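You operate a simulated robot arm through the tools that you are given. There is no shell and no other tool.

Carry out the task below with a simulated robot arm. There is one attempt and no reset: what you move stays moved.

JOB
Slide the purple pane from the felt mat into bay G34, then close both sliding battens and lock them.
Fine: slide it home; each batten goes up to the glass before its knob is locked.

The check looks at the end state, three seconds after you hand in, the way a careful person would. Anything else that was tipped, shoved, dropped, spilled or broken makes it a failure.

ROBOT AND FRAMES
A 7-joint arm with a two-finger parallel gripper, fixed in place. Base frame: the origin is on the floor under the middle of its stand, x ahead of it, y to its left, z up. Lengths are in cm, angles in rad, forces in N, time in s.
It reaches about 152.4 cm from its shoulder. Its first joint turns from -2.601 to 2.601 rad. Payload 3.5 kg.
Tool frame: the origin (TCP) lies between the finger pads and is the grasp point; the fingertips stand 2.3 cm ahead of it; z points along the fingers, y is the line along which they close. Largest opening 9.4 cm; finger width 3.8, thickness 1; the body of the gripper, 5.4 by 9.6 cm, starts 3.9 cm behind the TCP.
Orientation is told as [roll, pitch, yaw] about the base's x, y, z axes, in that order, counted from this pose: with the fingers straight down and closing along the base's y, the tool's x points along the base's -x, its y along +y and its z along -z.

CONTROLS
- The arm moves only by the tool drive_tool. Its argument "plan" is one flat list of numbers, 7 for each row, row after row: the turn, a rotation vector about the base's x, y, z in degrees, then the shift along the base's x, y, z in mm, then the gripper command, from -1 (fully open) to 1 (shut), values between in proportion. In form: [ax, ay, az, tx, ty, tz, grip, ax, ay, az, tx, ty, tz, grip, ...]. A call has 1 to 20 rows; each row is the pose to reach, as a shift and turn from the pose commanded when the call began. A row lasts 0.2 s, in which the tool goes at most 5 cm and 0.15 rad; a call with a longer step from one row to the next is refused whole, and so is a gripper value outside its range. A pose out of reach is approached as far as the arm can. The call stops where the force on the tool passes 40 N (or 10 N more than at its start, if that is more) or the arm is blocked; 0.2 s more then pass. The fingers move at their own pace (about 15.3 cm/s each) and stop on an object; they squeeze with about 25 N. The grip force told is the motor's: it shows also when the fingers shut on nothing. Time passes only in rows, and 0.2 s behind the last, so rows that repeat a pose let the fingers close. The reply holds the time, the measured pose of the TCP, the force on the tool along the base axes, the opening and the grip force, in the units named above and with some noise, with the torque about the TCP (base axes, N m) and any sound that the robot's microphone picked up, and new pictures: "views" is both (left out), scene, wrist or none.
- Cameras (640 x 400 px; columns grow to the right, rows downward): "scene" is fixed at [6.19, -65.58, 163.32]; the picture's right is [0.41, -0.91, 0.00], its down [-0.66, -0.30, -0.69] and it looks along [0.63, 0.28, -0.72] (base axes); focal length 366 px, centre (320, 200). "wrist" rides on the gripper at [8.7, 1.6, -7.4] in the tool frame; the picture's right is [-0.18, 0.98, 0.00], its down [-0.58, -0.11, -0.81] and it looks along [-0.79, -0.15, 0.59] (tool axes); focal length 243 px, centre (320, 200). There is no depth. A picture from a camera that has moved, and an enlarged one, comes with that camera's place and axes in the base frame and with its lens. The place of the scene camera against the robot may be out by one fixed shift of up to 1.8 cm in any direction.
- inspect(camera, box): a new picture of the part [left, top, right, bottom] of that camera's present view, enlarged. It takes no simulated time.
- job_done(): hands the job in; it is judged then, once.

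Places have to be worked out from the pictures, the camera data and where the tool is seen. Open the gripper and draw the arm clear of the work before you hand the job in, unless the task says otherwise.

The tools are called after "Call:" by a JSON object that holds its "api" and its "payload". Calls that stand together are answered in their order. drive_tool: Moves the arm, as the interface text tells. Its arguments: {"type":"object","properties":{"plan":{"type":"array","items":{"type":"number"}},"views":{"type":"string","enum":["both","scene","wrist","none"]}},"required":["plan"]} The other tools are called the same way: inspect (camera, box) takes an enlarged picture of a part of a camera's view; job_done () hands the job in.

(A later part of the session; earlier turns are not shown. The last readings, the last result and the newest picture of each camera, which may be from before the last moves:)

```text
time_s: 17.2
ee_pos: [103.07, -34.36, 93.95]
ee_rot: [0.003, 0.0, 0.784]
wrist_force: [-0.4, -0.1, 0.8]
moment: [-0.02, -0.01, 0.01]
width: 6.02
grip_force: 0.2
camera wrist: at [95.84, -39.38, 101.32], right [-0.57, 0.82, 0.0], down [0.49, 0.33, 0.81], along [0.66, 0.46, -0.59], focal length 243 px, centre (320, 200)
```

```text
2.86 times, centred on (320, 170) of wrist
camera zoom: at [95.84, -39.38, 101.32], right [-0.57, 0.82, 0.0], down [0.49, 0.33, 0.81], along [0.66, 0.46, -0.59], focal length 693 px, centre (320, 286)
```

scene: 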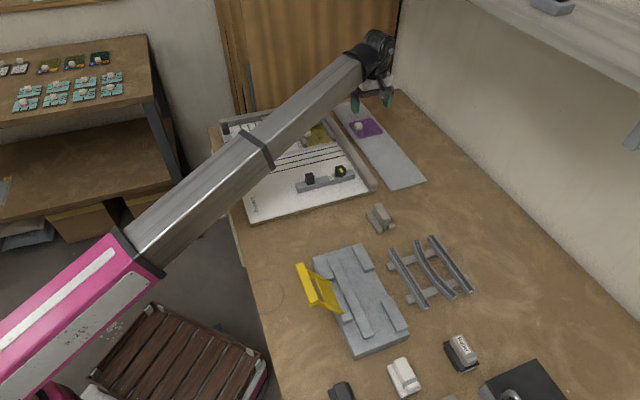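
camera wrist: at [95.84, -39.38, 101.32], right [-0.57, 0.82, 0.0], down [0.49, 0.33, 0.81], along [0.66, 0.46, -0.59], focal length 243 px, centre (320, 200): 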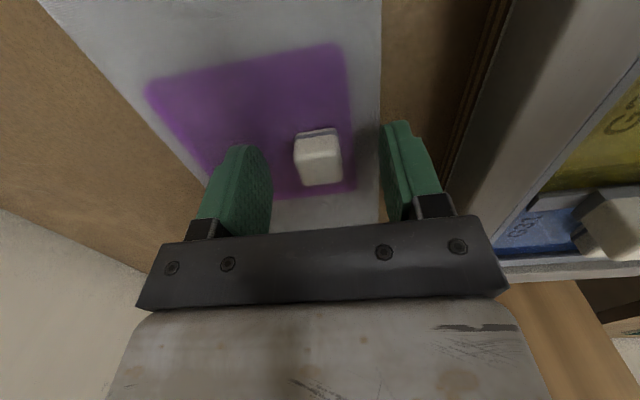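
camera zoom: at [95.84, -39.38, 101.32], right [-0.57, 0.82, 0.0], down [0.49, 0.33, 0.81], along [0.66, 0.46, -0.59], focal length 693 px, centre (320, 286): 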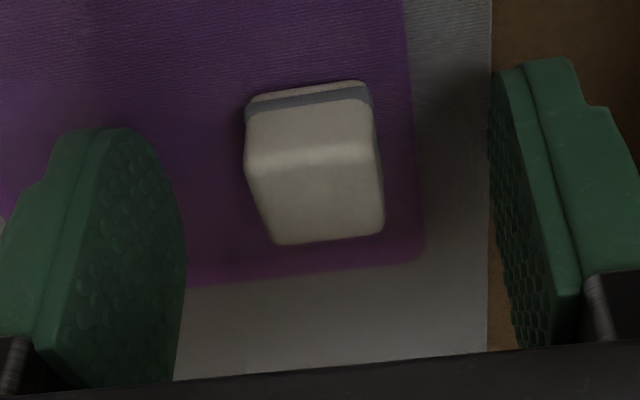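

Handle top estimated at z≈92.85 and pane top ≈90.85. I lower 4 mm more (tips about 3 mm above the glass) and close on the handle.

Call:
{"api": "drive_tool", "payload": {"plan": [0, 0, 0, 0, 0, -2, -0.277, 0, 0, 0, 0, 0, -4, -0.277, 0, 0, 0, 0, 0, -4, 0.2, 0, 0, 0, 0, 0, -4, 0.6, 0, 0, 0, 0, 0, -4, 1, 0, 0, 0, 0, 0, -4, 1, 0, 0, 0, 0, 0, -4, 1], "views": "wrist"}}

Call:
{"api": "inspect", "payload": {"camera": "wrist", "box": [208, 110, 432, 240]}}

```text
time_s: 18.8
ee_pos: [103.06, -34.51, 93.64]
ee_rot: [0.003, 0.0, 0.784]
wrist_force: [0.7, 1.6, 8.6]
moment: [-0.05, -0.02, -0.06]
width: 2.16
grip_force: 25.1
camera wrist: at [95.74, -39.38, 101.03], right [-0.57, 0.82, 0.0], down [0.49, 0.33, 0.81], along [0.66, 0.46, -0.59], focal length 243 px, centre (320, 200)
```

wrist: 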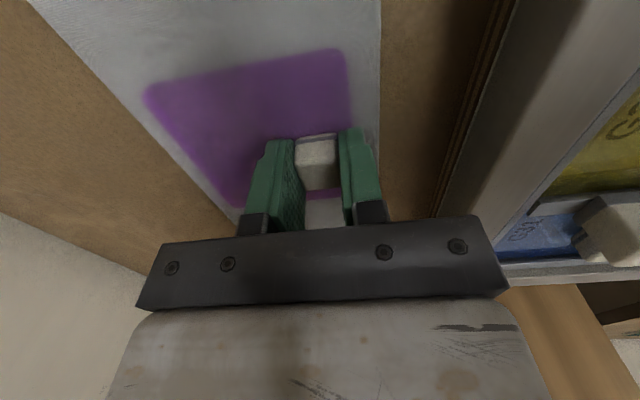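

```text
2.86 times, centred on (320, 175) of wrist
camera zoom: at [95.74, -39.38, 101.03], right [-0.57, 0.82, 0.0], down [0.49, 0.33, 0.81], along [0.66, 0.46, -0.59], focal length 693 px, centre (320, 271)
```

zoom: 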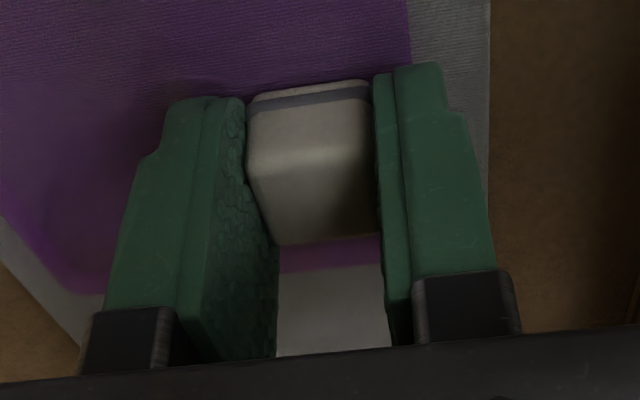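

Gripped (2.16 cm, 25 N); the tips rest on the glass, so the pane top is 2.3 cm below the TCP (z≈91.3). I lift it straight up about 10 cm and check that it is held level.

Call:
{"api": "drive_tool", "payload": {"plan": [0, 0, 0, 0, 0, 5, 1, 0, 0, 0, 0, 0, 20, 1, 0, 0, 0, 0, 0, 40, 1, 0, 0, 0, 0, 0, 60, 1, 0, 0, 0, 0, 0, 80, 1, 0, 0, 0, 0, 0, 98, 1, 0, 0, 0, 0, 0, 98, 1], "views": "both"}}

Call:
{"api": "inspect", "payload": {"camera": "scene", "box": [300, 30, 460, 140]}}

```text
time_s: 20.4
ee_pos: [102.98, -34.45, 103.33]
ee_rot: [0.004, 0.002, 0.785]
wrist_force: [-0.8, 0.7, -0.3]
moment: [0.0, 0.01, -0.01]
width: 0.0
grip_force: 24.9
camera wrist: at [95.77, -39.33, 110.69], right [-0.57, 0.82, 0.0], down [0.49, 0.33, 0.81], along [0.66, 0.46, -0.59], focal length 243 px, centre (320, 200)
```

scene: 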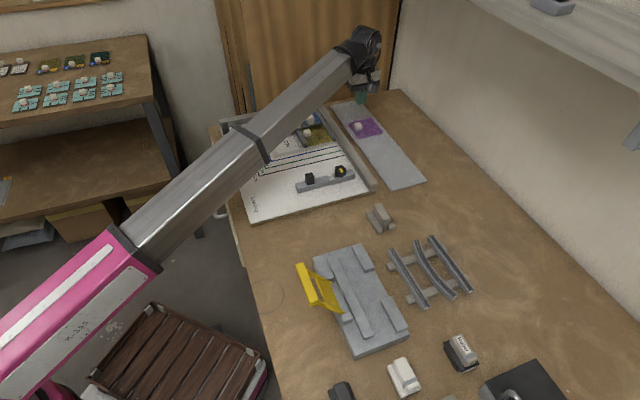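
wrist: 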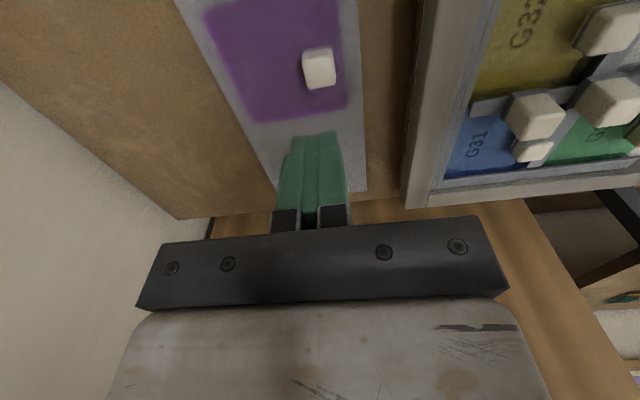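

```text
3.64 times, centred on (380, 85) of scene
camera zoom: at [6.19, -65.58, 163.32], right [0.41, -0.91, 0.0], down [-0.66, -0.3, -0.69], along [0.63, 0.28, -0.72], focal length 1331 px, centre (102, 618)
```

zoom: 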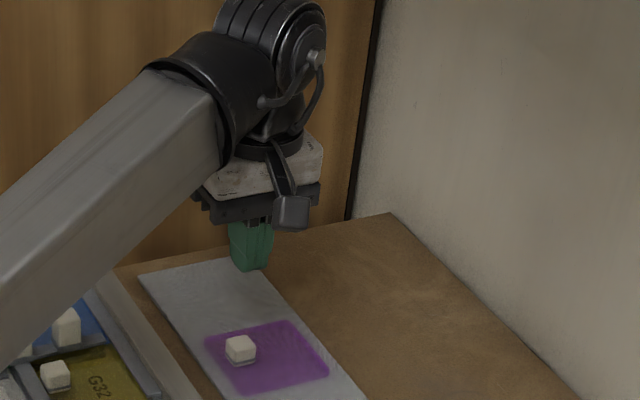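

The handle slipped out of the fingers (width 0): the pane stayed on the mat. I check how the pane lies now and whether it shifted.

Call:
{"api": "inspect", "payload": {"camera": "wrist", "box": [190, 0, 382, 130]}}

Call:
{"api": "inspect", "payload": {"camera": "wrist", "box": [280, 30, 360, 100]}}

Call:
{"api": "inspect", "payload": {"camera": "scene", "box": [330, 100, 400, 150]}}

```text
3.08 times, centred on (286, 65) of wrist
camera zoom: at [95.77, -39.33, 110.69], right [-0.57, 0.82, 0.0], down [0.49, 0.33, 0.81], along [0.66, 0.46, -0.59], focal length 746 px, centre (425, 615)
```

zoom: 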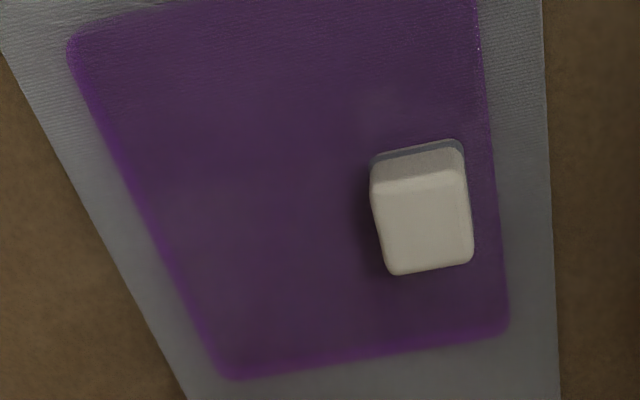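

```text
5.71 times, centred on (320, 65) of wrist
camera zoom: at [95.77, -39.33, 110.69], right [-0.57, 0.82, 0.0], down [0.49, 0.33, 0.81], along [0.66, 0.46, -0.59], focal length 1386 px, centre (320, 971)
```

zoom: 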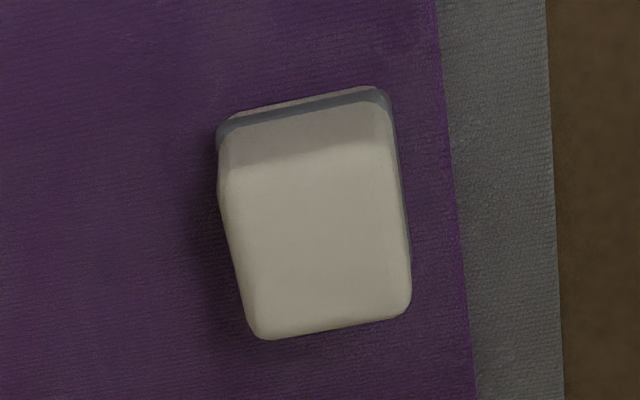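

```text
8.00 times, centred on (365, 125) of scene
camera zoom: at [6.19, -65.58, 163.32], right [0.41, -0.91, 0.0], down [-0.66, -0.3, -0.69], along [0.63, 0.28, -0.72], focal length 2929 px, centre (-40, 800)
```

zoom: 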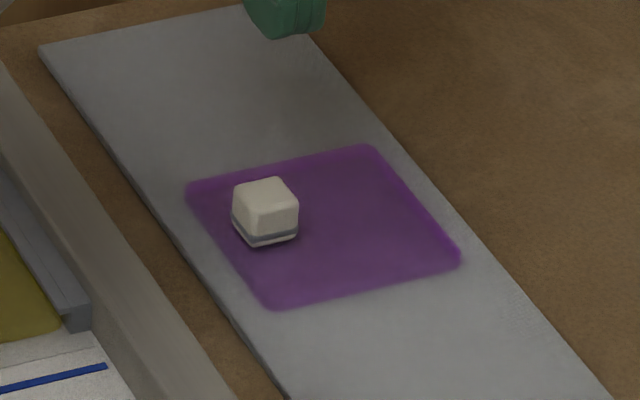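

The pane did not move. I reopen, go back down over the handle and this time look for the actual contact height of the tips with small steps.

Call:
{"api": "drive_tool", "payload": {"plan": [0, 0, 0, 0, 0, 0, -0.277, 0, 0, 0, 0, 0, -20, -0.277, 0, 0, 0, 0, 0, -45, -0.277, 0, 0, 0, 0, 0, -70, -0.277, 0, 0, 0, 0, 0, -85, -0.277, 0, 0, 0, 0, 0, -95, -0.277, 0, 0, 0, 0, 0, -97, -0.277, 0, 0, 0, 0, 0, -97, -0.277], "views": "none"}}

Call:
{"api": "drive_tool", "payload": {"plan": [0, 0, 0, 0, 0, -1, -0.277, 0, 0, 0, 0, 0, -2, -0.277, 0, 0, 0, 0, 0, -2, -0.277], "views": "none"}}

Call:
{"api": "drive_tool", "payload": {"plan": [0, 0, 0, 0, 0, -1, -0.277, 0, 0, 0, 0, 0, -1, -0.277], "views": "none"}}

```text
time_s: 22.2
ee_pos: [103.08, -34.56, 93.55]
ee_rot: [0.003, 0.0, 0.785]
wrist_force: [-0.2, 0.7, 1.8]
moment: [-0.04, 0.0, -0.03]
width: 6.01
grip_force: 0.1
```

```text
time_s: 23.0
ee_pos: [102.98, -34.45, 93.57]
ee_rot: [0.001, -0.002, 0.784]
wrist_force: [-0.5, -3.8, 23.4]
moment: [-0.67, -0.55, -0.09]
width: 6.09
grip_force: 0.5
```

```text
time_s: 23.8
ee_pos: [103.01, -34.46, 93.58]
ee_rot: [0.0, 0.0, 0.785]
wrist_force: [-1.5, -3.6, 11.7]
moment: [-0.36, -0.27, -0.11]
width: 6.01
grip_force: 0.7
stopped in row 2: the force on the tool passed its limit at 41 N (the readings are from after the stop); the commanded pose is now the measured one
```

The tips meet the glass at TCP z≈93.57, so the pane top is z≈91.27 and the earlier grip was already as deep as possible. I raise 1 mm, close, and then lift very slowly while watching the force.

Call:
{"api": "drive_tool", "payload": {"plan": [0, 0, 0, 0, 0, 1, -0.277, 0, 0, 0, 0, 0, 1.5, -0.277, 0, 0, 0, 0, 0, 1.5, 0.2, 0, 0, 0, 0, 0, 1.5, 0.5, 0, 0, 0, 0, 0, 1.5, 1, 0, 0, 0, 0, 0, 1.5, 1, 0, 0, 0, 0, 0, 1.5, 1], "views": "none"}}

Call:
{"api": "drive_tool", "payload": {"plan": [0, 0, 0, 0, 0, 1, 1, 0, 0, 0, 0, 0, 2, 1, 0, 0, 0, 0, 0, 2, 1], "views": "none"}}

Call:
{"api": "drive_tool", "payload": {"plan": [0, 0, 0, 0, 0, 1, 1, 0, 0, 0, 0, 0, 2, 1, 0, 0, 0, 0, 0, 2, 1], "views": "wrist"}}

```text
time_s: 25.4
ee_pos: [103.12, -34.38, 93.52]
ee_rot: [0.002, -0.001, 0.784]
wrist_force: [-1.0, 5.0, 11.8]
moment: [0.07, 0.01, 0.03]
width: 2.16
grip_force: 25.1
```

```text
time_s: 26.2
ee_pos: [103.16, -34.55, 93.76]
ee_rot: [0.003, 0.0, 0.787]
wrist_force: [0.4, 0.4, 0.3]
moment: [0.02, 0.01, 0.0]
width: 2.15
grip_force: 24.9
```

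```text
time_s: 27.0
ee_pos: [103.05, -34.56, 94.0]
ee_rot: [0.002, 0.0, 0.785]
wrist_force: [-0.7, 0.1, -0.5]
moment: [0.0, -0.02, -0.01]
width: 2.15
grip_force: 25.1
camera wrist: at [95.83, -39.36, 101.43], right [-0.56, 0.83, 0.0], down [0.49, 0.33, 0.81], along [0.66, 0.46, -0.59], focal length 243 px, centre (320, 200)
```

wrist: 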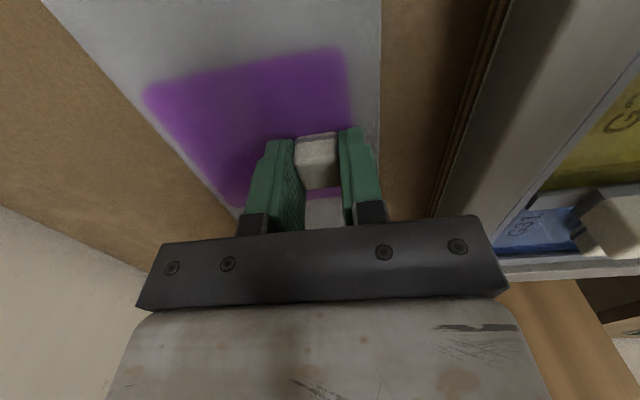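

Forces are calm and the width is unchanged. I lift another few mm slowly and check in the picture whether the handle moves along with the fingers.

Call:
{"api": "drive_tool", "payload": {"plan": [0, 0, 0, 0, 0, 1.5, 1, 0, 0, 0, 0, 0, 3, 1, 0, 0, 0, 0, 0, 4.5, 1, 0, 0, 0, 0, 0, 6, 1, 0, 0, 0, 0, 0, 6, 1], "views": "wrist"}}

Call:
{"api": "inspect", "payload": {"camera": "wrist", "box": [208, 110, 432, 240]}}

Call:
{"api": "inspect", "payload": {"camera": "scene", "box": [330, 90, 410, 150]}}

```text
time_s: 28.2
ee_pos: [103.09, -34.54, 94.61]
ee_rot: [0.002, -0.001, 0.785]
wrist_force: [0.5, -0.2, -0.1]
moment: [0.01, 0.02, 0.01]
width: 2.15
grip_force: 24.9
camera wrist: at [95.81, -39.41, 102.01], right [-0.56, 0.83, 0.0], down [0.49, 0.33, 0.81], along [0.67, 0.46, -0.59], focal length 243 px, centre (320, 200)
```

wrist: 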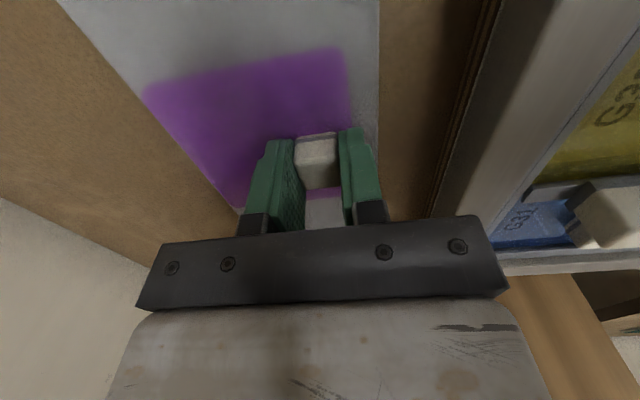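

```text
2.86 times, centred on (320, 175) of wrist
camera zoom: at [95.81, -39.41, 102.01], right [-0.56, 0.83, 0.0], down [0.49, 0.33, 0.81], along [0.67, 0.46, -0.59], focal length 693 px, centre (320, 271)
```

zoom: 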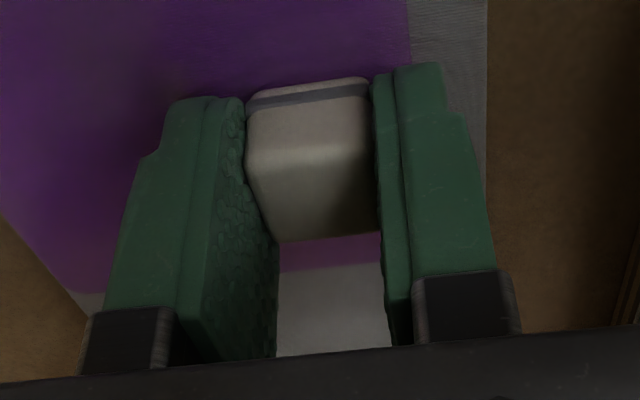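

```text
6.67 times, centred on (370, 120) of scene
camera zoom: at [6.19, -65.58, 163.32], right [0.41, -0.91, 0.0], down [-0.66, -0.3, -0.69], along [0.63, 0.28, -0.72], focal length 2441 px, centre (-13, 733)
```

zoom: 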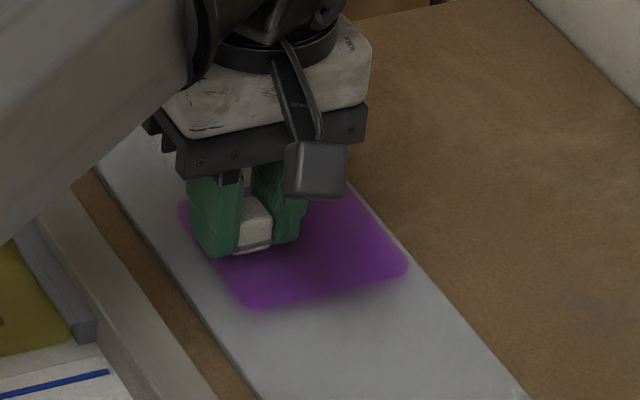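

The pane is lifted about 1 cm and moves with the gripper, so the earlier slip came from lifting too fast. I continue lifting gently with a smooth speed ramp.

Call:
{"api": "drive_tool", "payload": {"plan": [0, 0, 0, 0, 0, 2, 1, 0, 0, 0, 0, 0, 5, 1, 0, 0, 0, 0, 0, 9, 1, 0, 0, 0, 0, 0, 14, 1, 0, 0, 0, 0, 0, 20, 1, 0, 0, 0, 0, 0, 26, 1, 0, 0, 0, 0, 0, 32, 1, 0, 0, 0, 0, 0, 38, 1, 0, 0, 0, 0, 0, 44, 1, 0, 0, 0, 0, 0, 50, 1, 0, 0, 0, 0, 0, 56, 1, 0, 0, 0, 0, 0, 62, 1, 0, 0, 0, 0, 0, 68, 1, 0, 0, 0, 0, 0, 73, 1, 0, 0, 0, 0, 0, 77, 1, 0, 0, 0, 0, 0, 79, 1, 0, 0, 0, 0, 0, 80, 1, 0, 0, 0, 0, 0, 80, 1], "views": "both"}}

Call:
{"api": "inspect", "payload": {"camera": "wrist", "box": [140, 40, 396, 240]}}

```text
time_s: 32.0
ee_pos: [103.01, -34.4, 102.6]
ee_rot: [0.002, 0.002, 0.786]
wrist_force: [0.6, 0.0, -0.8]
moment: [0.01, 0.01, -0.04]
width: 2.13
grip_force: 25.3
camera wrist: at [95.79, -39.38, 110.04], right [-0.56, 0.83, 0.0], down [0.49, 0.33, 0.81], along [0.67, 0.46, -0.59], focal length 243 px, centre (320, 200)
```

scene: 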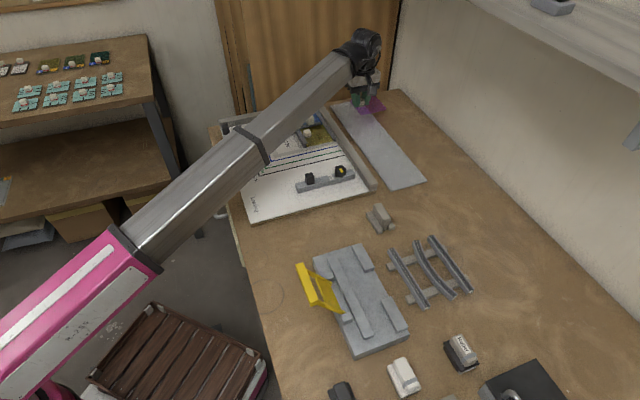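
wrist: 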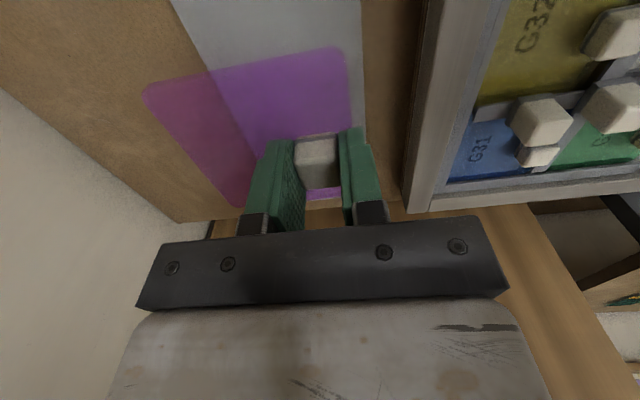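

```text
2.00 times, centred on (268, 140) of wrist
camera zoom: at [95.79, -39.38, 110.04], right [-0.56, 0.83, 0.0], down [0.49, 0.33, 0.81], along [0.67, 0.46, -0.59], focal length 485 px, centre (424, 320)
```

zoom: 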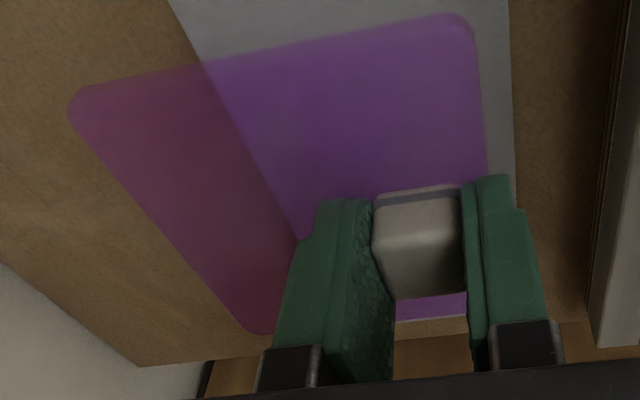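

The pane is held firmly and level (it spans about p −4.7…+4.4 and q −1.8…+7.0 relative to the TCP). I carry it gently over the rail toward the bay, first half.

Call:
{"api": "drive_tool", "payload": {"plan": [0, 0, 0, -1.5, 1.4, 0, 1, 0, 0, 0, -4.4, 4.1, 0, 1, 0, 0, 0, -8.8, 8.1, 0, 1, 0, 0, 0, -14.7, 13.6, 0, 1, 0, 0, 0, -22.1, 20.3, 0, 1, 0, 0, 0, -30.9, 28.5, 0, 1, 0, 0, 0, -40.5, 37.3, 0, 1, 0, 0, 0, -50.1, 46.1, 0, 1, 0, 0, 0, -59.6, 54.9, 0, 1, 0, 0, 0, -69.2, 63.7, 0, 1, 0, 0, 0, -78.8, 72.6, 0, 1, 0, 0, 0, -88.4, 81.4, 0, 1, 0, 0, 0, -97.2, 89.5, 0, 1, 0, 0, 0, -104.6, 96.3, 0, 1, 0, 0, 0, -110.4, 101.7, 0, 1, 0, 0, 0, -114.1, 105.1, 0, 1, 0, 0, 0, -116.3, 107.1, 0, 1, 0, 0, 0, -116.3, 107.1, 0, 1], "views": "both"}}

```text
time_s: 35.8
ee_pos: [91.36, -23.84, 102.59]
ee_rot: [0.001, -0.001, 0.785]
wrist_force: [0.1, -0.6, -0.8]
moment: [0.0, 0.02, 0.01]
width: 2.18
grip_force: 24.5
camera wrist: at [84.1, -28.71, 110.04], right [-0.56, 0.83, 0.0], down [0.49, 0.33, 0.81], along [0.67, 0.46, -0.59], focal length 243 px, centre (320, 200)
```

scene: 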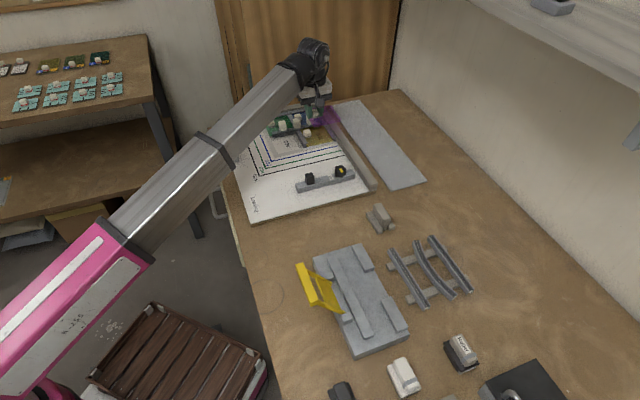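
wrist: 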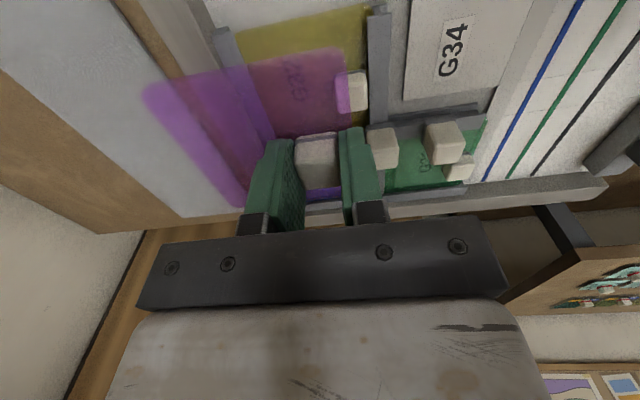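

Still well held. Second half of the carry, to above the start position about 2 cm short of home in both board directions.

Call:
{"api": "drive_tool", "payload": {"plan": [0, 0, 0, -1.5, 1.4, 0, 1, 0, 0, 0, -4.4, 4.1, 0, 1, 0, 0, 0, -8.8, 8.1, 0, 1, 0, 0, 0, -14.7, 13.6, 0, 1, 0, 0, 0, -22.1, 20.4, 0, 1, 0, 0, 0, -30.2, 27.8, 0, 1, 0, 0, 0, -38.3, 35.3, 0, 1, 0, 0, 0, -46.3, 42.7, 0, 1, 0, 0, 0, -54.4, 50.2, 0, 1, 0, 0, 0, -62.5, 57.7, 0, 1, 0, 0, 0, -70.6, 65.1, 0, 1, 0, 0, 0, -78.7, 72.6, 0, 1, 0, 0, 0, -86.1, 79.4, 0, 1, 0, 0, 0, -92, 84.8, 0, 1, 0, 0, 0, -96.4, 88.9, 0, 1, 0, 0, 0, -98.6, 90.9, 0, 1, 0, 0, 0, -99.3, 91.6, 0, 1, 0, 0, 0, -99.3, 91.6, 0, 1], "views": "both"}}

Call:
{"api": "inspect", "payload": {"camera": "wrist", "box": [120, 20, 440, 230]}}

```text
time_s: 39.6
ee_pos: [81.67, -14.58, 102.58]
ee_rot: [0.001, 0.0, 0.786]
wrist_force: [0.4, -0.1, -0.8]
moment: [0.01, -0.01, -0.01]
width: 2.12
grip_force: 25.1
camera wrist: at [74.28, -19.54, 110.01], right [-0.56, 0.83, 0.0], down [0.49, 0.33, 0.81], along [0.67, 0.46, -0.59], focal length 243 px, centre (320, 200)
```

scene: 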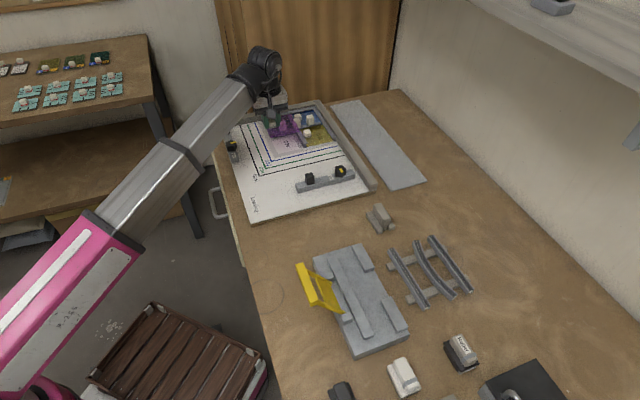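
wrist: 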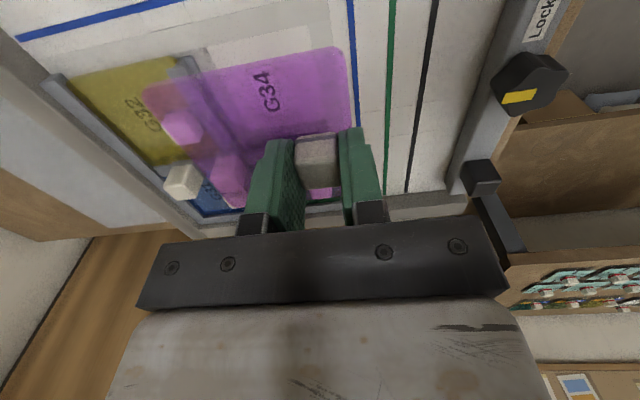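

```text
1.90 times, centred on (280, 125) of wrist
camera zoom: at [74.28, -19.54, 110.01], right [-0.56, 0.83, 0.0], down [0.49, 0.33, 0.81], along [0.67, 0.46, -0.59], focal length 462 px, centre (396, 343)
```

zoom: 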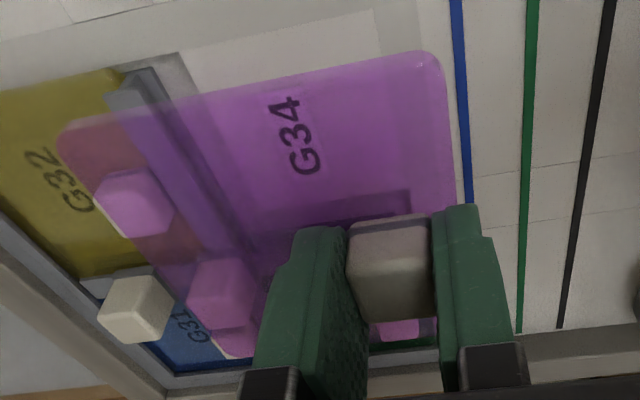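

The pane hovers with its far edge about 1.6 cm short of the came flanges in both directions. I lower it gently to z≈96.5 and look again.

Call:
{"api": "drive_tool", "payload": {"plan": [0, 0, 0, 0, 0, -2, 1, 0, 0, 0, 0, 0, -6, 1, 0, 0, 0, 0, 0, -12, 1, 0, 0, 0, 0, 0, -19, 1, 0, 0, 0, 0, 0, -26, 1, 0, 0, 0, 0, 0, -33, 1, 0, 0, 0, 0, 0, -40, 1, 0, 0, 0, 0, 0, -47, 1, 0, 0, 0, 0, 0, -53, 1, 0, 0, 0, 0, 0, -57, 1, 0, 0, 0, 0, 0, -60, 1, 0, 0, 0, 0, 0, -60, 1], "views": "wrist"}}

Call:
{"api": "inspect", "payload": {"camera": "wrist", "box": [120, 20, 440, 230]}}

Call:
{"api": "inspect", "payload": {"camera": "wrist", "box": [130, 60, 280, 200]}}

```text
time_s: 42.2
ee_pos: [81.48, -14.57, 96.59]
ee_rot: [0.002, -0.001, 0.785]
wrist_force: [-0.3, -0.7, -1.4]
moment: [0.05, 0.02, -0.01]
width: 2.17
grip_force: 24.7
camera wrist: at [74.27, -19.52, 104.0], right [-0.56, 0.83, 0.0], down [0.49, 0.33, 0.81], along [0.67, 0.46, -0.59], focal length 243 px, centre (320, 200)
```

wrist: 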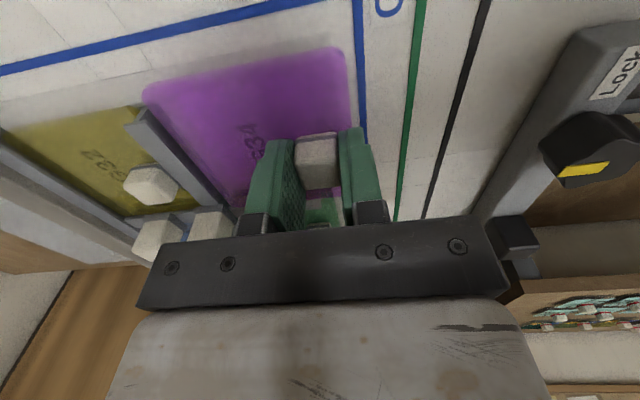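

```text
1.90 times, centred on (280, 125) of wrist
camera zoom: at [74.27, -19.52, 104.0], right [-0.56, 0.83, 0.0], down [0.49, 0.33, 0.81], along [0.67, 0.46, -0.59], focal length 462 px, centre (396, 343)
```

zoom: 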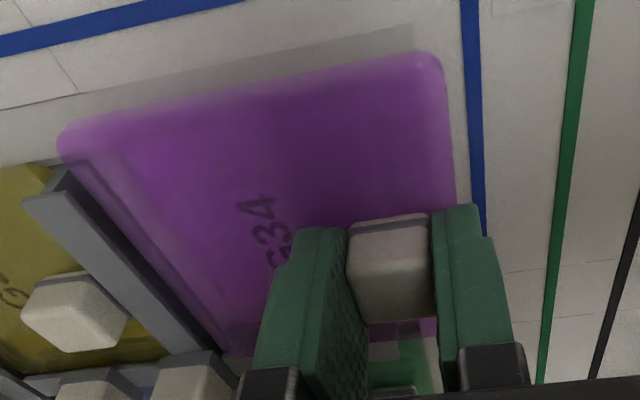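

```text
2.86 times, centred on (205, 130) of wrist
camera zoom: at [74.27, -19.52, 104.0], right [-0.56, 0.83, 0.0], down [0.49, 0.33, 0.81], along [0.67, 0.46, -0.59], focal length 693 px, centre (649, 400)
```

zoom: 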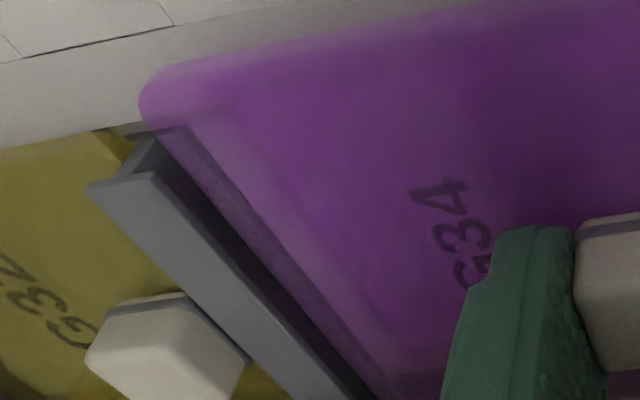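

The pane is 2 cm clear of the flanges. I lower further in small steps until it touches the board.

Call:
{"api": "drive_tool", "payload": {"plan": [0, 0, 0, 0, 0, -2, 1, 0, 0, 0, 0, 0, -5, 1, 0, 0, 0, 0, 0, -8, 1, 0, 0, 0, 0, 0, -11, 1, 0, 0, 0, 0, 0, -14, 1, 0, 0, 0, 0, 0, -16, 1, 0, 0, 0, 0, 0, -17, 1, 0, 0, 0, 0, 0, -17, 1], "views": "none"}}

Call:
{"api": "drive_tool", "payload": {"plan": [0, 0, 0, 0, 0, -1, 1, 0, 0, 0, 0, 0, -2, 1, 0, 0, 0, 0, 0, -2, 1], "views": "none"}}

Call:
{"api": "drive_tool", "payload": {"plan": [0, 0, 0, 0, 0, -1, 1, 0, 0, 0, 0, 0, -2, 1, 0, 0, 0, 0, 0, -2, 1], "views": "wrist"}}

```text
time_s: 44.0
ee_pos: [81.5, -14.52, 95.0]
ee_rot: [0.0, -0.002, 0.786]
wrist_force: [2.2, 3.1, 23.8]
moment: [0.02, -0.02, 0.05]
width: 2.16
grip_force: 25.0
```

```text
time_s: 44.4
ee_pos: [81.63, -14.7, 94.91]
ee_rot: [0.0, -0.001, 0.785]
wrist_force: [-1.8, 2.0, 9.2]
moment: [-0.2, 0.25, -0.06]
width: 2.15
grip_force: 25.0
stopped in row 2: the force on the tool passed its limit at 43 N (the readings are from after the stop); the commanded pose is now the measured one
```

```text
time_s: 45.1
ee_pos: [81.62, -14.69, 94.91]
ee_rot: [-0.001, -0.002, 0.786]
wrist_force: [-1.3, 1.8, 12.4]
moment: [-0.15, 0.27, -0.06]
width: 2.15
grip_force: 24.5
stopped in row 3: the force on the tool passed its limit at 44 N (the readings are from after the stop); the commanded pose is now the measured one
camera wrist: at [74.31, -19.55, 102.4], right [-0.57, 0.82, 0.0], down [0.49, 0.33, 0.81], along [0.67, 0.46, -0.59], focal length 243 px, centre (320, 200)
```

wrist: 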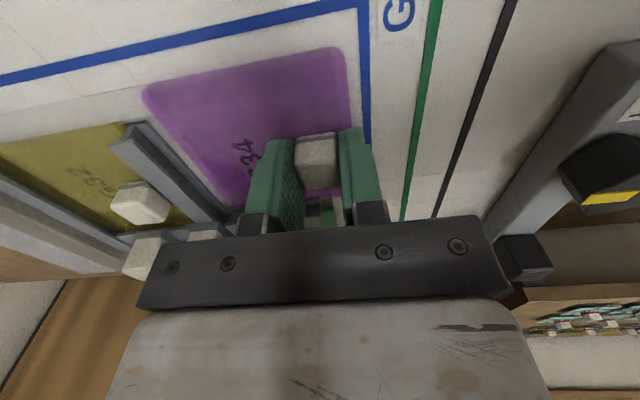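

The pane now rests on the board (contact at TCP z≈94.95). I zoom in to verify the pane's edge height relative to the came channel before sliding.

Call:
{"api": "inspect", "payload": {"camera": "wrist", "box": [100, 70, 260, 220]}}

Call:
{"api": "inspect", "payload": {"camera": "wrist", "box": [100, 110, 170, 160]}}

Call:
{"api": "inspect", "payload": {"camera": "wrist", "box": [290, 180, 360, 235]}}

```text
2.67 times, centred on (180, 145) of wrist
camera zoom: at [74.31, -19.55, 102.4], right [-0.57, 0.82, 0.0], down [0.49, 0.33, 0.81], along [0.67, 0.46, -0.59], focal length 647 px, centre (693, 347)
```

zoom: 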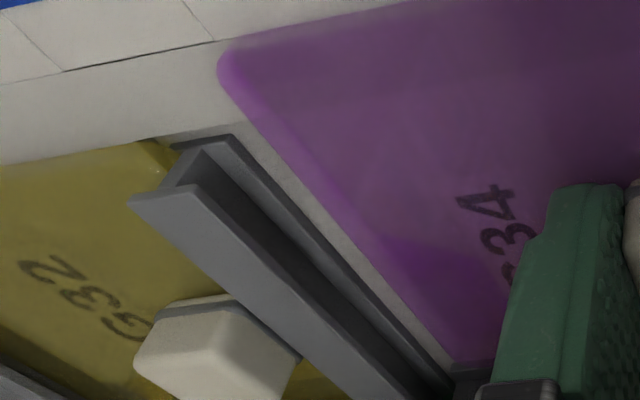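

```text
8.00 times, centred on (135, 135) of wrist
camera zoom: at [74.31, -19.55, 102.4], right [-0.57, 0.82, 0.0], down [0.49, 0.33, 0.81], along [0.67, 0.46, -0.59], focal length 1941 px, centre (1800, 720)
```

zoom: 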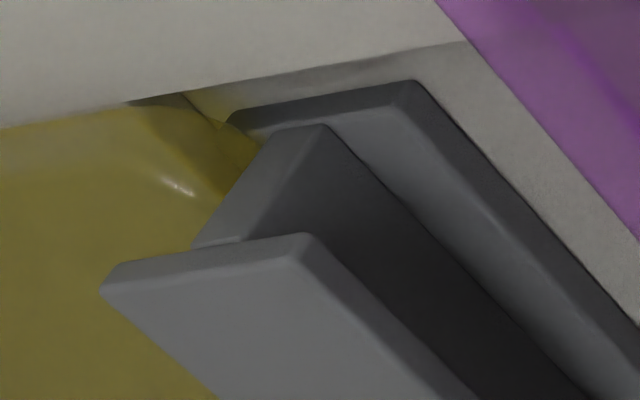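

```text
7.27 times, centred on (325, 208) of wrist
camera zoom: at [74.31, -19.55, 102.4], right [-0.57, 0.82, 0.0], down [0.49, 0.33, 0.81], along [0.67, 0.46, -0.59], focal length 1764 px, centre (284, 146)
```

zoom: 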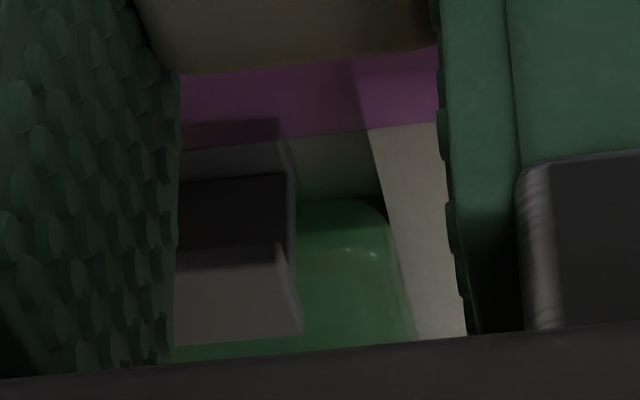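

The pane lies on the board with its edge at the level of the came channels. I unload it by about 1 mm and slide it slowly toward the right came (+q).

Call:
{"api": "drive_tool", "payload": {"plan": [0, 0, 0, 0, 0, 0.9, 1, 0, 0, 0, 0.7, -0.7, 0.9, 1, 0, 0, 0, 2.1, -2.1, 0.9, 1, 0, 0, 0, 3.5, -3.5, 0.9, 1, 0, 0, 0, 4.9, -4.9, 0.9, 1, 0, 0, 0, 6.4, -6.4, 0.9, 1, 0, 0, 0, 7.8, -7.8, 0.9, 1, 0, 0, 0, 8.5, -8.5, 0.9, 1, 0, 0, 0, 8.5, -8.5, 0.9, 1], "views": "wrist"}}

Call:
{"api": "inspect", "payload": {"camera": "wrist", "box": [100, 70, 260, 220]}}

```text
time_s: 47.1
ee_pos: [82.61, -15.55, 94.97]
ee_rot: [-0.003, -0.003, 0.786]
wrist_force: [-3.1, 2.1, 12.6]
moment: [-0.18, 0.29, -0.08]
width: 2.15
grip_force: 24.9
camera wrist: at [75.17, -20.41, 102.4], right [-0.57, 0.82, 0.0], down [0.49, 0.33, 0.81], along [0.67, 0.46, -0.59], focal length 243 px, centre (320, 200)
```

wrist: 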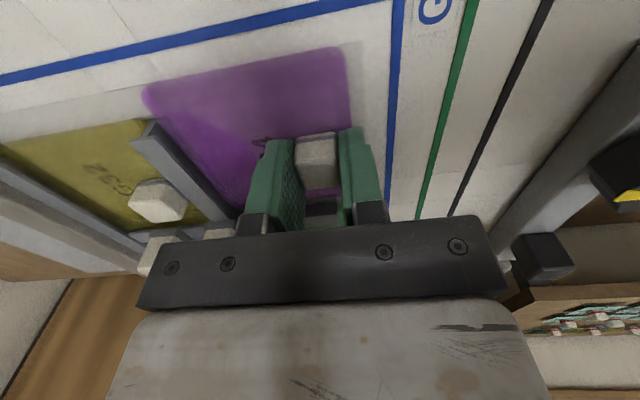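

```text
2.67 times, centred on (180, 145) of wrist
camera zoom: at [75.17, -20.41, 102.4], right [-0.57, 0.82, 0.0], down [0.49, 0.33, 0.81], along [0.67, 0.46, -0.59], focal length 647 px, centre (693, 347)
```

zoom: 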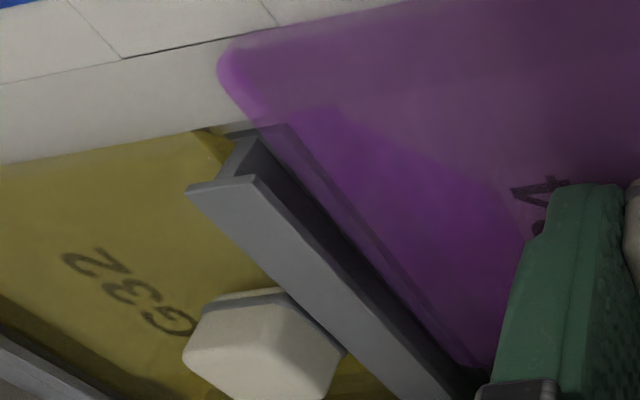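

The pane's right edge is now above the lower flange and under the top flange. I relieve a little more vertical load and continue in small steps, watching for the web contact.

Call:
{"api": "drive_tool", "payload": {"plan": [0, 0, 0, 0, 0, 0.4, 1, 0, 0, 0, 0, 0, 0.8, 1, 0, 0, 0, 0, 0, 0.8, 1], "views": "none"}}

Call:
{"api": "drive_tool", "payload": {"plan": [0, 0, 0, 0.7, -0.7, 0, 1, 0, 0, 0, 1.4, -1.4, 0, 1, 0, 0, 0, 2.1, -2.1, 0, 1, 0, 0, 0, 2.8, -2.8, 0, 1, 0, 0, 0, 2.8, -2.8, 0, 1], "views": "wrist"}}

Call:
{"api": "inspect", "payload": {"camera": "wrist", "box": [100, 70, 260, 220]}}

```text
time_s: 47.9
ee_pos: [82.64, -15.42, 95.07]
ee_rot: [-0.002, -0.003, 0.785]
wrist_force: [-0.5, 0.5, -0.7]
moment: [-0.01, -0.02, 0.02]
width: 2.16
grip_force: 25.4
```

```text
time_s: 49.1
ee_pos: [82.86, -15.75, 95.11]
ee_rot: [-0.002, -0.002, 0.784]
wrist_force: [0.1, 0.1, -0.7]
moment: [0.01, 0.01, -0.01]
width: 2.15
grip_force: 24.7
camera wrist: at [75.52, -20.66, 102.47], right [-0.57, 0.82, 0.0], down [0.49, 0.33, 0.81], along [0.67, 0.46, -0.59], focal length 243 px, centre (320, 200)
```

wrist: 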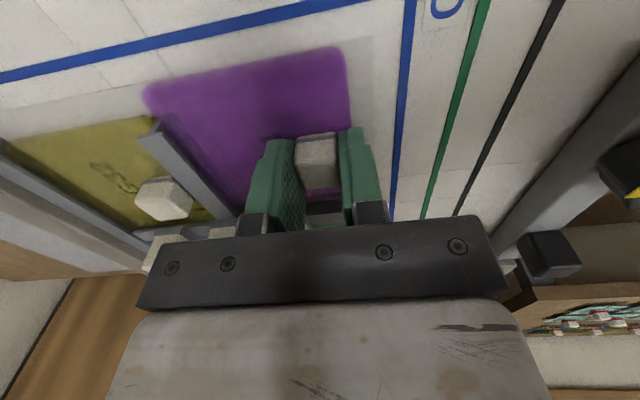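

```text
2.67 times, centred on (180, 145) of wrist
camera zoom: at [75.52, -20.66, 102.47], right [-0.57, 0.82, 0.0], down [0.49, 0.33, 0.81], along [0.67, 0.46, -0.59], focal length 647 px, centre (693, 347)
```

zoom: 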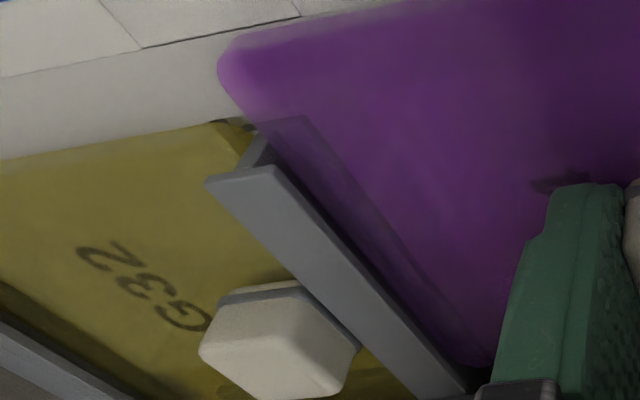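

The pane edge passes under the top flange freely with no vertical load. I creep on toward the web until a side force appears.

Call:
{"api": "drive_tool", "payload": {"plan": [0, 0, 0, 0.7, -0.7, 0, 1, 0, 0, 0, 1.4, -1.4, 0, 1, 0, 0, 0, 2.1, -2.1, 0, 1, 0, 0, 0, 2.1, -2.1, 0, 1], "views": "none"}}

Call:
{"api": "drive_tool", "payload": {"plan": [0, 0, 0, 0.7, -0.7, 0, 1, 0, 0, 0, 1.4, -1.4, 0, 1, 0, 0, 0, 1.4, -1.4, 0, 1], "views": "wrist"}}

Call:
{"api": "inspect", "payload": {"camera": "wrist", "box": [100, 70, 260, 220]}}

```text
time_s: 50.1
ee_pos: [83.0, -15.94, 95.07]
ee_rot: [-0.001, -0.001, 0.786]
wrist_force: [0.1, -0.1, -0.4]
moment: [0.02, -0.01, -0.02]
width: 2.15
grip_force: 24.5
```

```text
time_s: 50.9
ee_pos: [83.11, -15.97, 94.98]
ee_rot: [-0.001, -0.001, 0.786]
wrist_force: [-9.8, 10.1, 0.8]
moment: [0.16, 0.13, 0.04]
width: 2.15
grip_force: 25.1
camera wrist: at [75.79, -20.88, 102.46], right [-0.57, 0.82, 0.0], down [0.49, 0.33, 0.81], along [0.67, 0.46, -0.59], focal length 243 px, centre (320, 200)
```

wrist: 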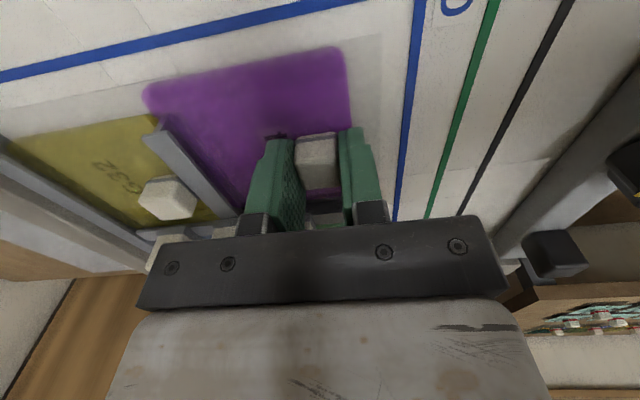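

```text
2.67 times, centred on (180, 145) of wrist
camera zoom: at [75.79, -20.88, 102.46], right [-0.57, 0.82, 0.0], down [0.49, 0.33, 0.81], along [0.67, 0.46, -0.59], focal length 647 px, centre (693, 347)
```

zoom: 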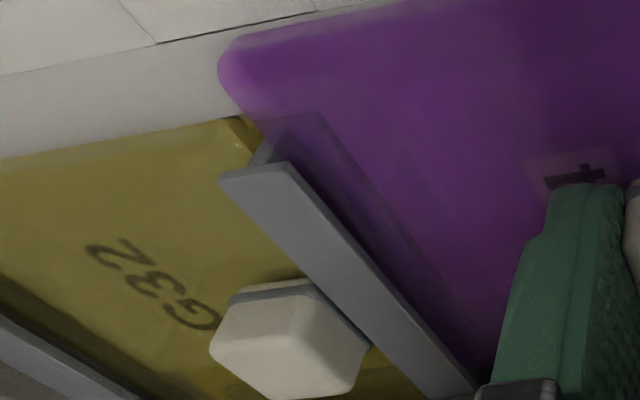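

Contact with the right web: 14 N along −q. I back off slightly to relieve it and then slide toward the far came (+p) in small steps.

Call:
{"api": "drive_tool", "payload": {"plan": [0, 0, 0, -0.4, 0.4, 0.3, 1, 0, 0, 0, 0.3, 1.1, 0.3, 1, 0, 0, 0, 1.4, 2.2, 0.3, 1, 0, 0, 0, 2.4, 3.2, 0.3, 1, 0, 0, 0, 3.5, 4.3, 0.3, 1, 0, 0, 0, 4.6, 5.4, 0.3, 1, 0, 0, 0, 5.6, 6.4, 0.3, 1, 0, 0, 0, 6.3, 7.1, 0.3, 1, 0, 0, 0, 6.3, 7.1, 0.3, 1], "views": "wrist"}}

Call:
{"api": "inspect", "payload": {"camera": "wrist", "box": [120, 50, 440, 240]}}

Call:
{"api": "inspect", "payload": {"camera": "wrist", "box": [290, 180, 360, 235]}}

```text
time_s: 52.9
ee_pos: [83.64, -15.5, 95.18]
ee_rot: [0.003, -0.002, 0.787]
wrist_force: [-20.8, 10.4, 0.4]
moment: [0.27, 0.51, 0.0]
width: 2.17
grip_force: 24.7
camera wrist: at [76.42, -20.29, 102.57], right [-0.57, 0.82, 0.0], down [0.49, 0.33, 0.81], along [0.66, 0.46, -0.59], focal length 243 px, centre (320, 200)
```

wrist: 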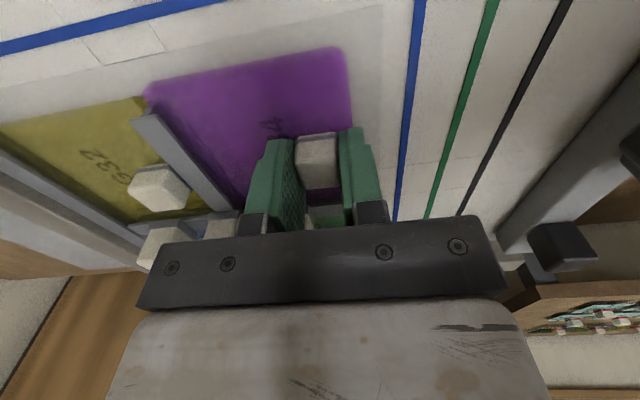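

```text
2.00 times, centred on (280, 145) of wrist
camera zoom: at [76.42, -20.29, 102.57], right [-0.57, 0.82, 0.0], down [0.49, 0.33, 0.81], along [0.66, 0.46, -0.59], focal length 485 px, centre (400, 310)
```

zoom: 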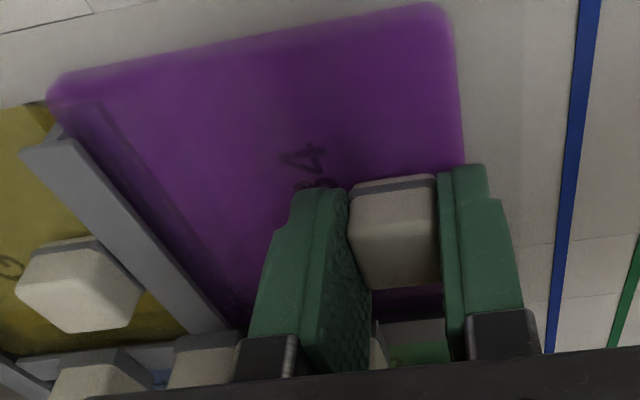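

```text
7.27 times, centred on (325, 208) of wrist
camera zoom: at [76.42, -20.29, 102.57], right [-0.57, 0.82, 0.0], down [0.49, 0.33, 0.81], along [0.66, 0.46, -0.59], focal length 1764 px, centre (284, 146)
```

zoom: 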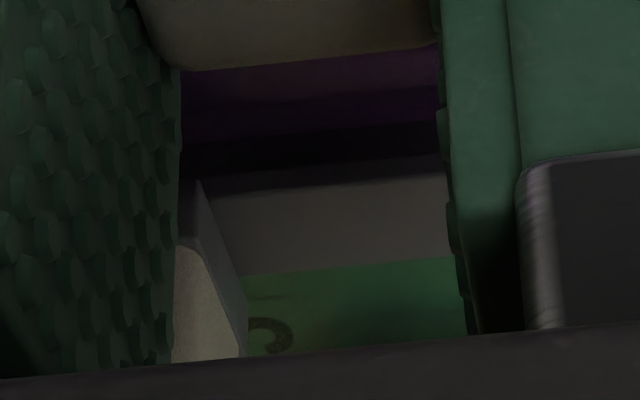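

The side load on the right web rose to 22 N while sliding. I back off in −q by about 1 mm to free it before continuing.

Call:
{"api": "drive_tool", "payload": {"plan": [0, 0, 0, -0.4, 0.4, 0, 1, 0, 0, 0, -0.8, 0.8, 0, 1, 0, 0, 0, -0.8, 0.8, 0, 1], "views": "none"}}

```text
time_s: 53.7
ee_pos: [83.68, -15.36, 95.11]
ee_rot: [-0.002, -0.002, 0.787]
wrist_force: [-14.3, 10.1, 2.5]
moment: [0.14, 0.2, 0.09]
width: 2.15
grip_force: 25.2
```

Call:
{"api": "drive_tool", "payload": {"plan": [0, 0, 0, -0.6, 0.6, 0, 1, 0, 0, 0, -1.2, 1.2, 0, 1, 0, 0, 0, -1.6, 1.6, 0, 1, 0, 0, 0, -1.6, 1.6, 0, 1], "views": "wrist"}}

Call:
{"api": "inspect", "payload": {"camera": "wrist", "box": [120, 50, 280, 220]}}

```text
time_s: 54.7
ee_pos: [83.7, -15.14, 95.17]
ee_rot: [-0.001, -0.003, 0.785]
wrist_force: [-1.1, -0.3, -0.5]
moment: [0.03, 0.04, 0.02]
width: 2.14
grip_force: 25.0
camera wrist: at [76.35, -20.13, 102.53], right [-0.56, 0.83, 0.0], down [0.49, 0.33, 0.81], along [0.67, 0.46, -0.59], focal length 243 px, centre (320, 200)
```

wrist: 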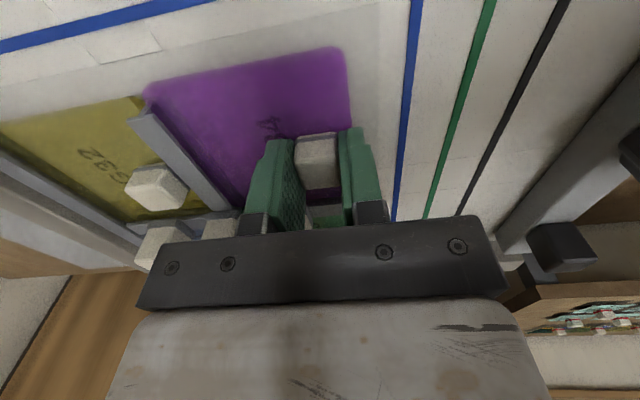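

```text
2.35 times, centred on (200, 135) of wrist
camera zoom: at [76.35, -20.13, 102.53], right [-0.56, 0.83, 0.0], down [0.49, 0.33, 0.81], along [0.67, 0.46, -0.59], focal length 571 px, centre (602, 353)
```

zoom: 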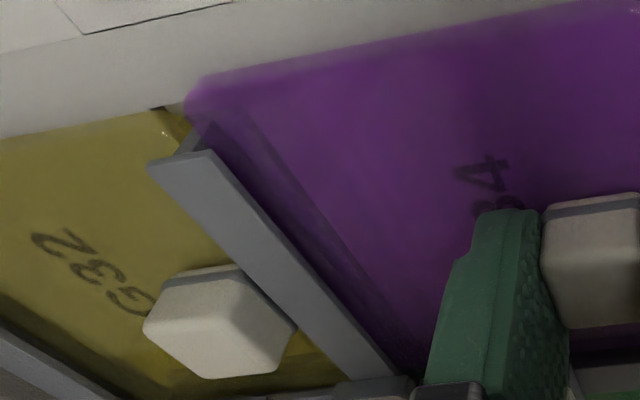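

Free again with about 1 mm of play to the right web. I continue +p in small steps.

Call:
{"api": "drive_tool", "payload": {"plan": [0, 0, 0, 0.7, 0.7, 0, 1, 0, 0, 0, 1.4, 1.4, 0, 1, 0, 0, 0, 2.1, 2.1, 0, 1, 0, 0, 0, 2.8, 2.8, 0, 1, 0, 0, 0, 2.8, 2.8, 0, 1], "views": "none"}}

Call:
{"api": "drive_tool", "payload": {"plan": [0, 0, 0, 0.7, 0.7, 0, 1, 0, 0, 0, 1.4, 1.4, 0, 1, 0, 0, 0, 2.1, 2.1, 0, 1, 0, 0, 0, 2.1, 2.1, 0, 1], "views": "wrist"}}

Call:
{"api": "inspect", "payload": {"camera": "wrist", "box": [120, 50, 280, 220]}}

```text
time_s: 55.9
ee_pos: [83.72, -14.98, 95.03]
ee_rot: [-0.001, -0.002, 0.786]
wrist_force: [-0.5, -0.1, -1.0]
moment: [0.02, 0.0, -0.02]
width: 2.15
grip_force: 24.9
```

```text
time_s: 56.9
ee_pos: [83.94, -14.88, 95.22]
ee_rot: [0.0, -0.002, 0.785]
wrist_force: [-10.9, -11.3, -2.4]
moment: [-0.27, 0.37, -0.11]
width: 2.19
grip_force: 24.9
camera wrist: at [76.65, -19.63, 102.57], right [-0.56, 0.83, 0.0], down [0.49, 0.33, 0.81], along [0.67, 0.46, -0.59], focal length 243 px, centre (320, 200)
```

wrist: 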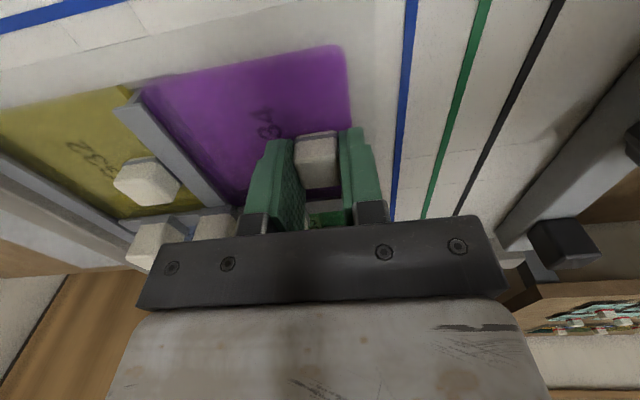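

```text
2.35 times, centred on (200, 135) of wrist
camera zoom: at [76.65, -19.63, 102.57], right [-0.56, 0.83, 0.0], down [0.49, 0.33, 0.81], along [0.67, 0.46, -0.59], focal length 571 px, centre (602, 353)
```

zoom: 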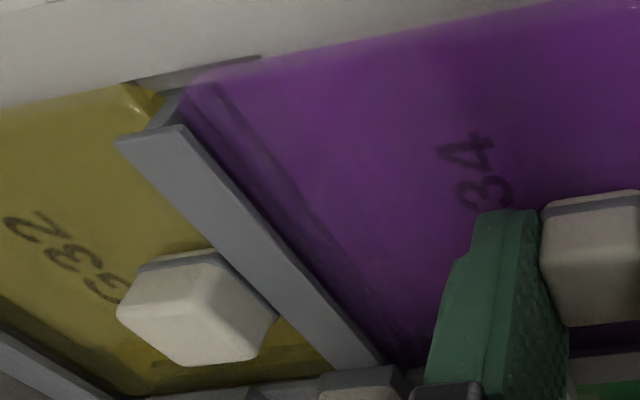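

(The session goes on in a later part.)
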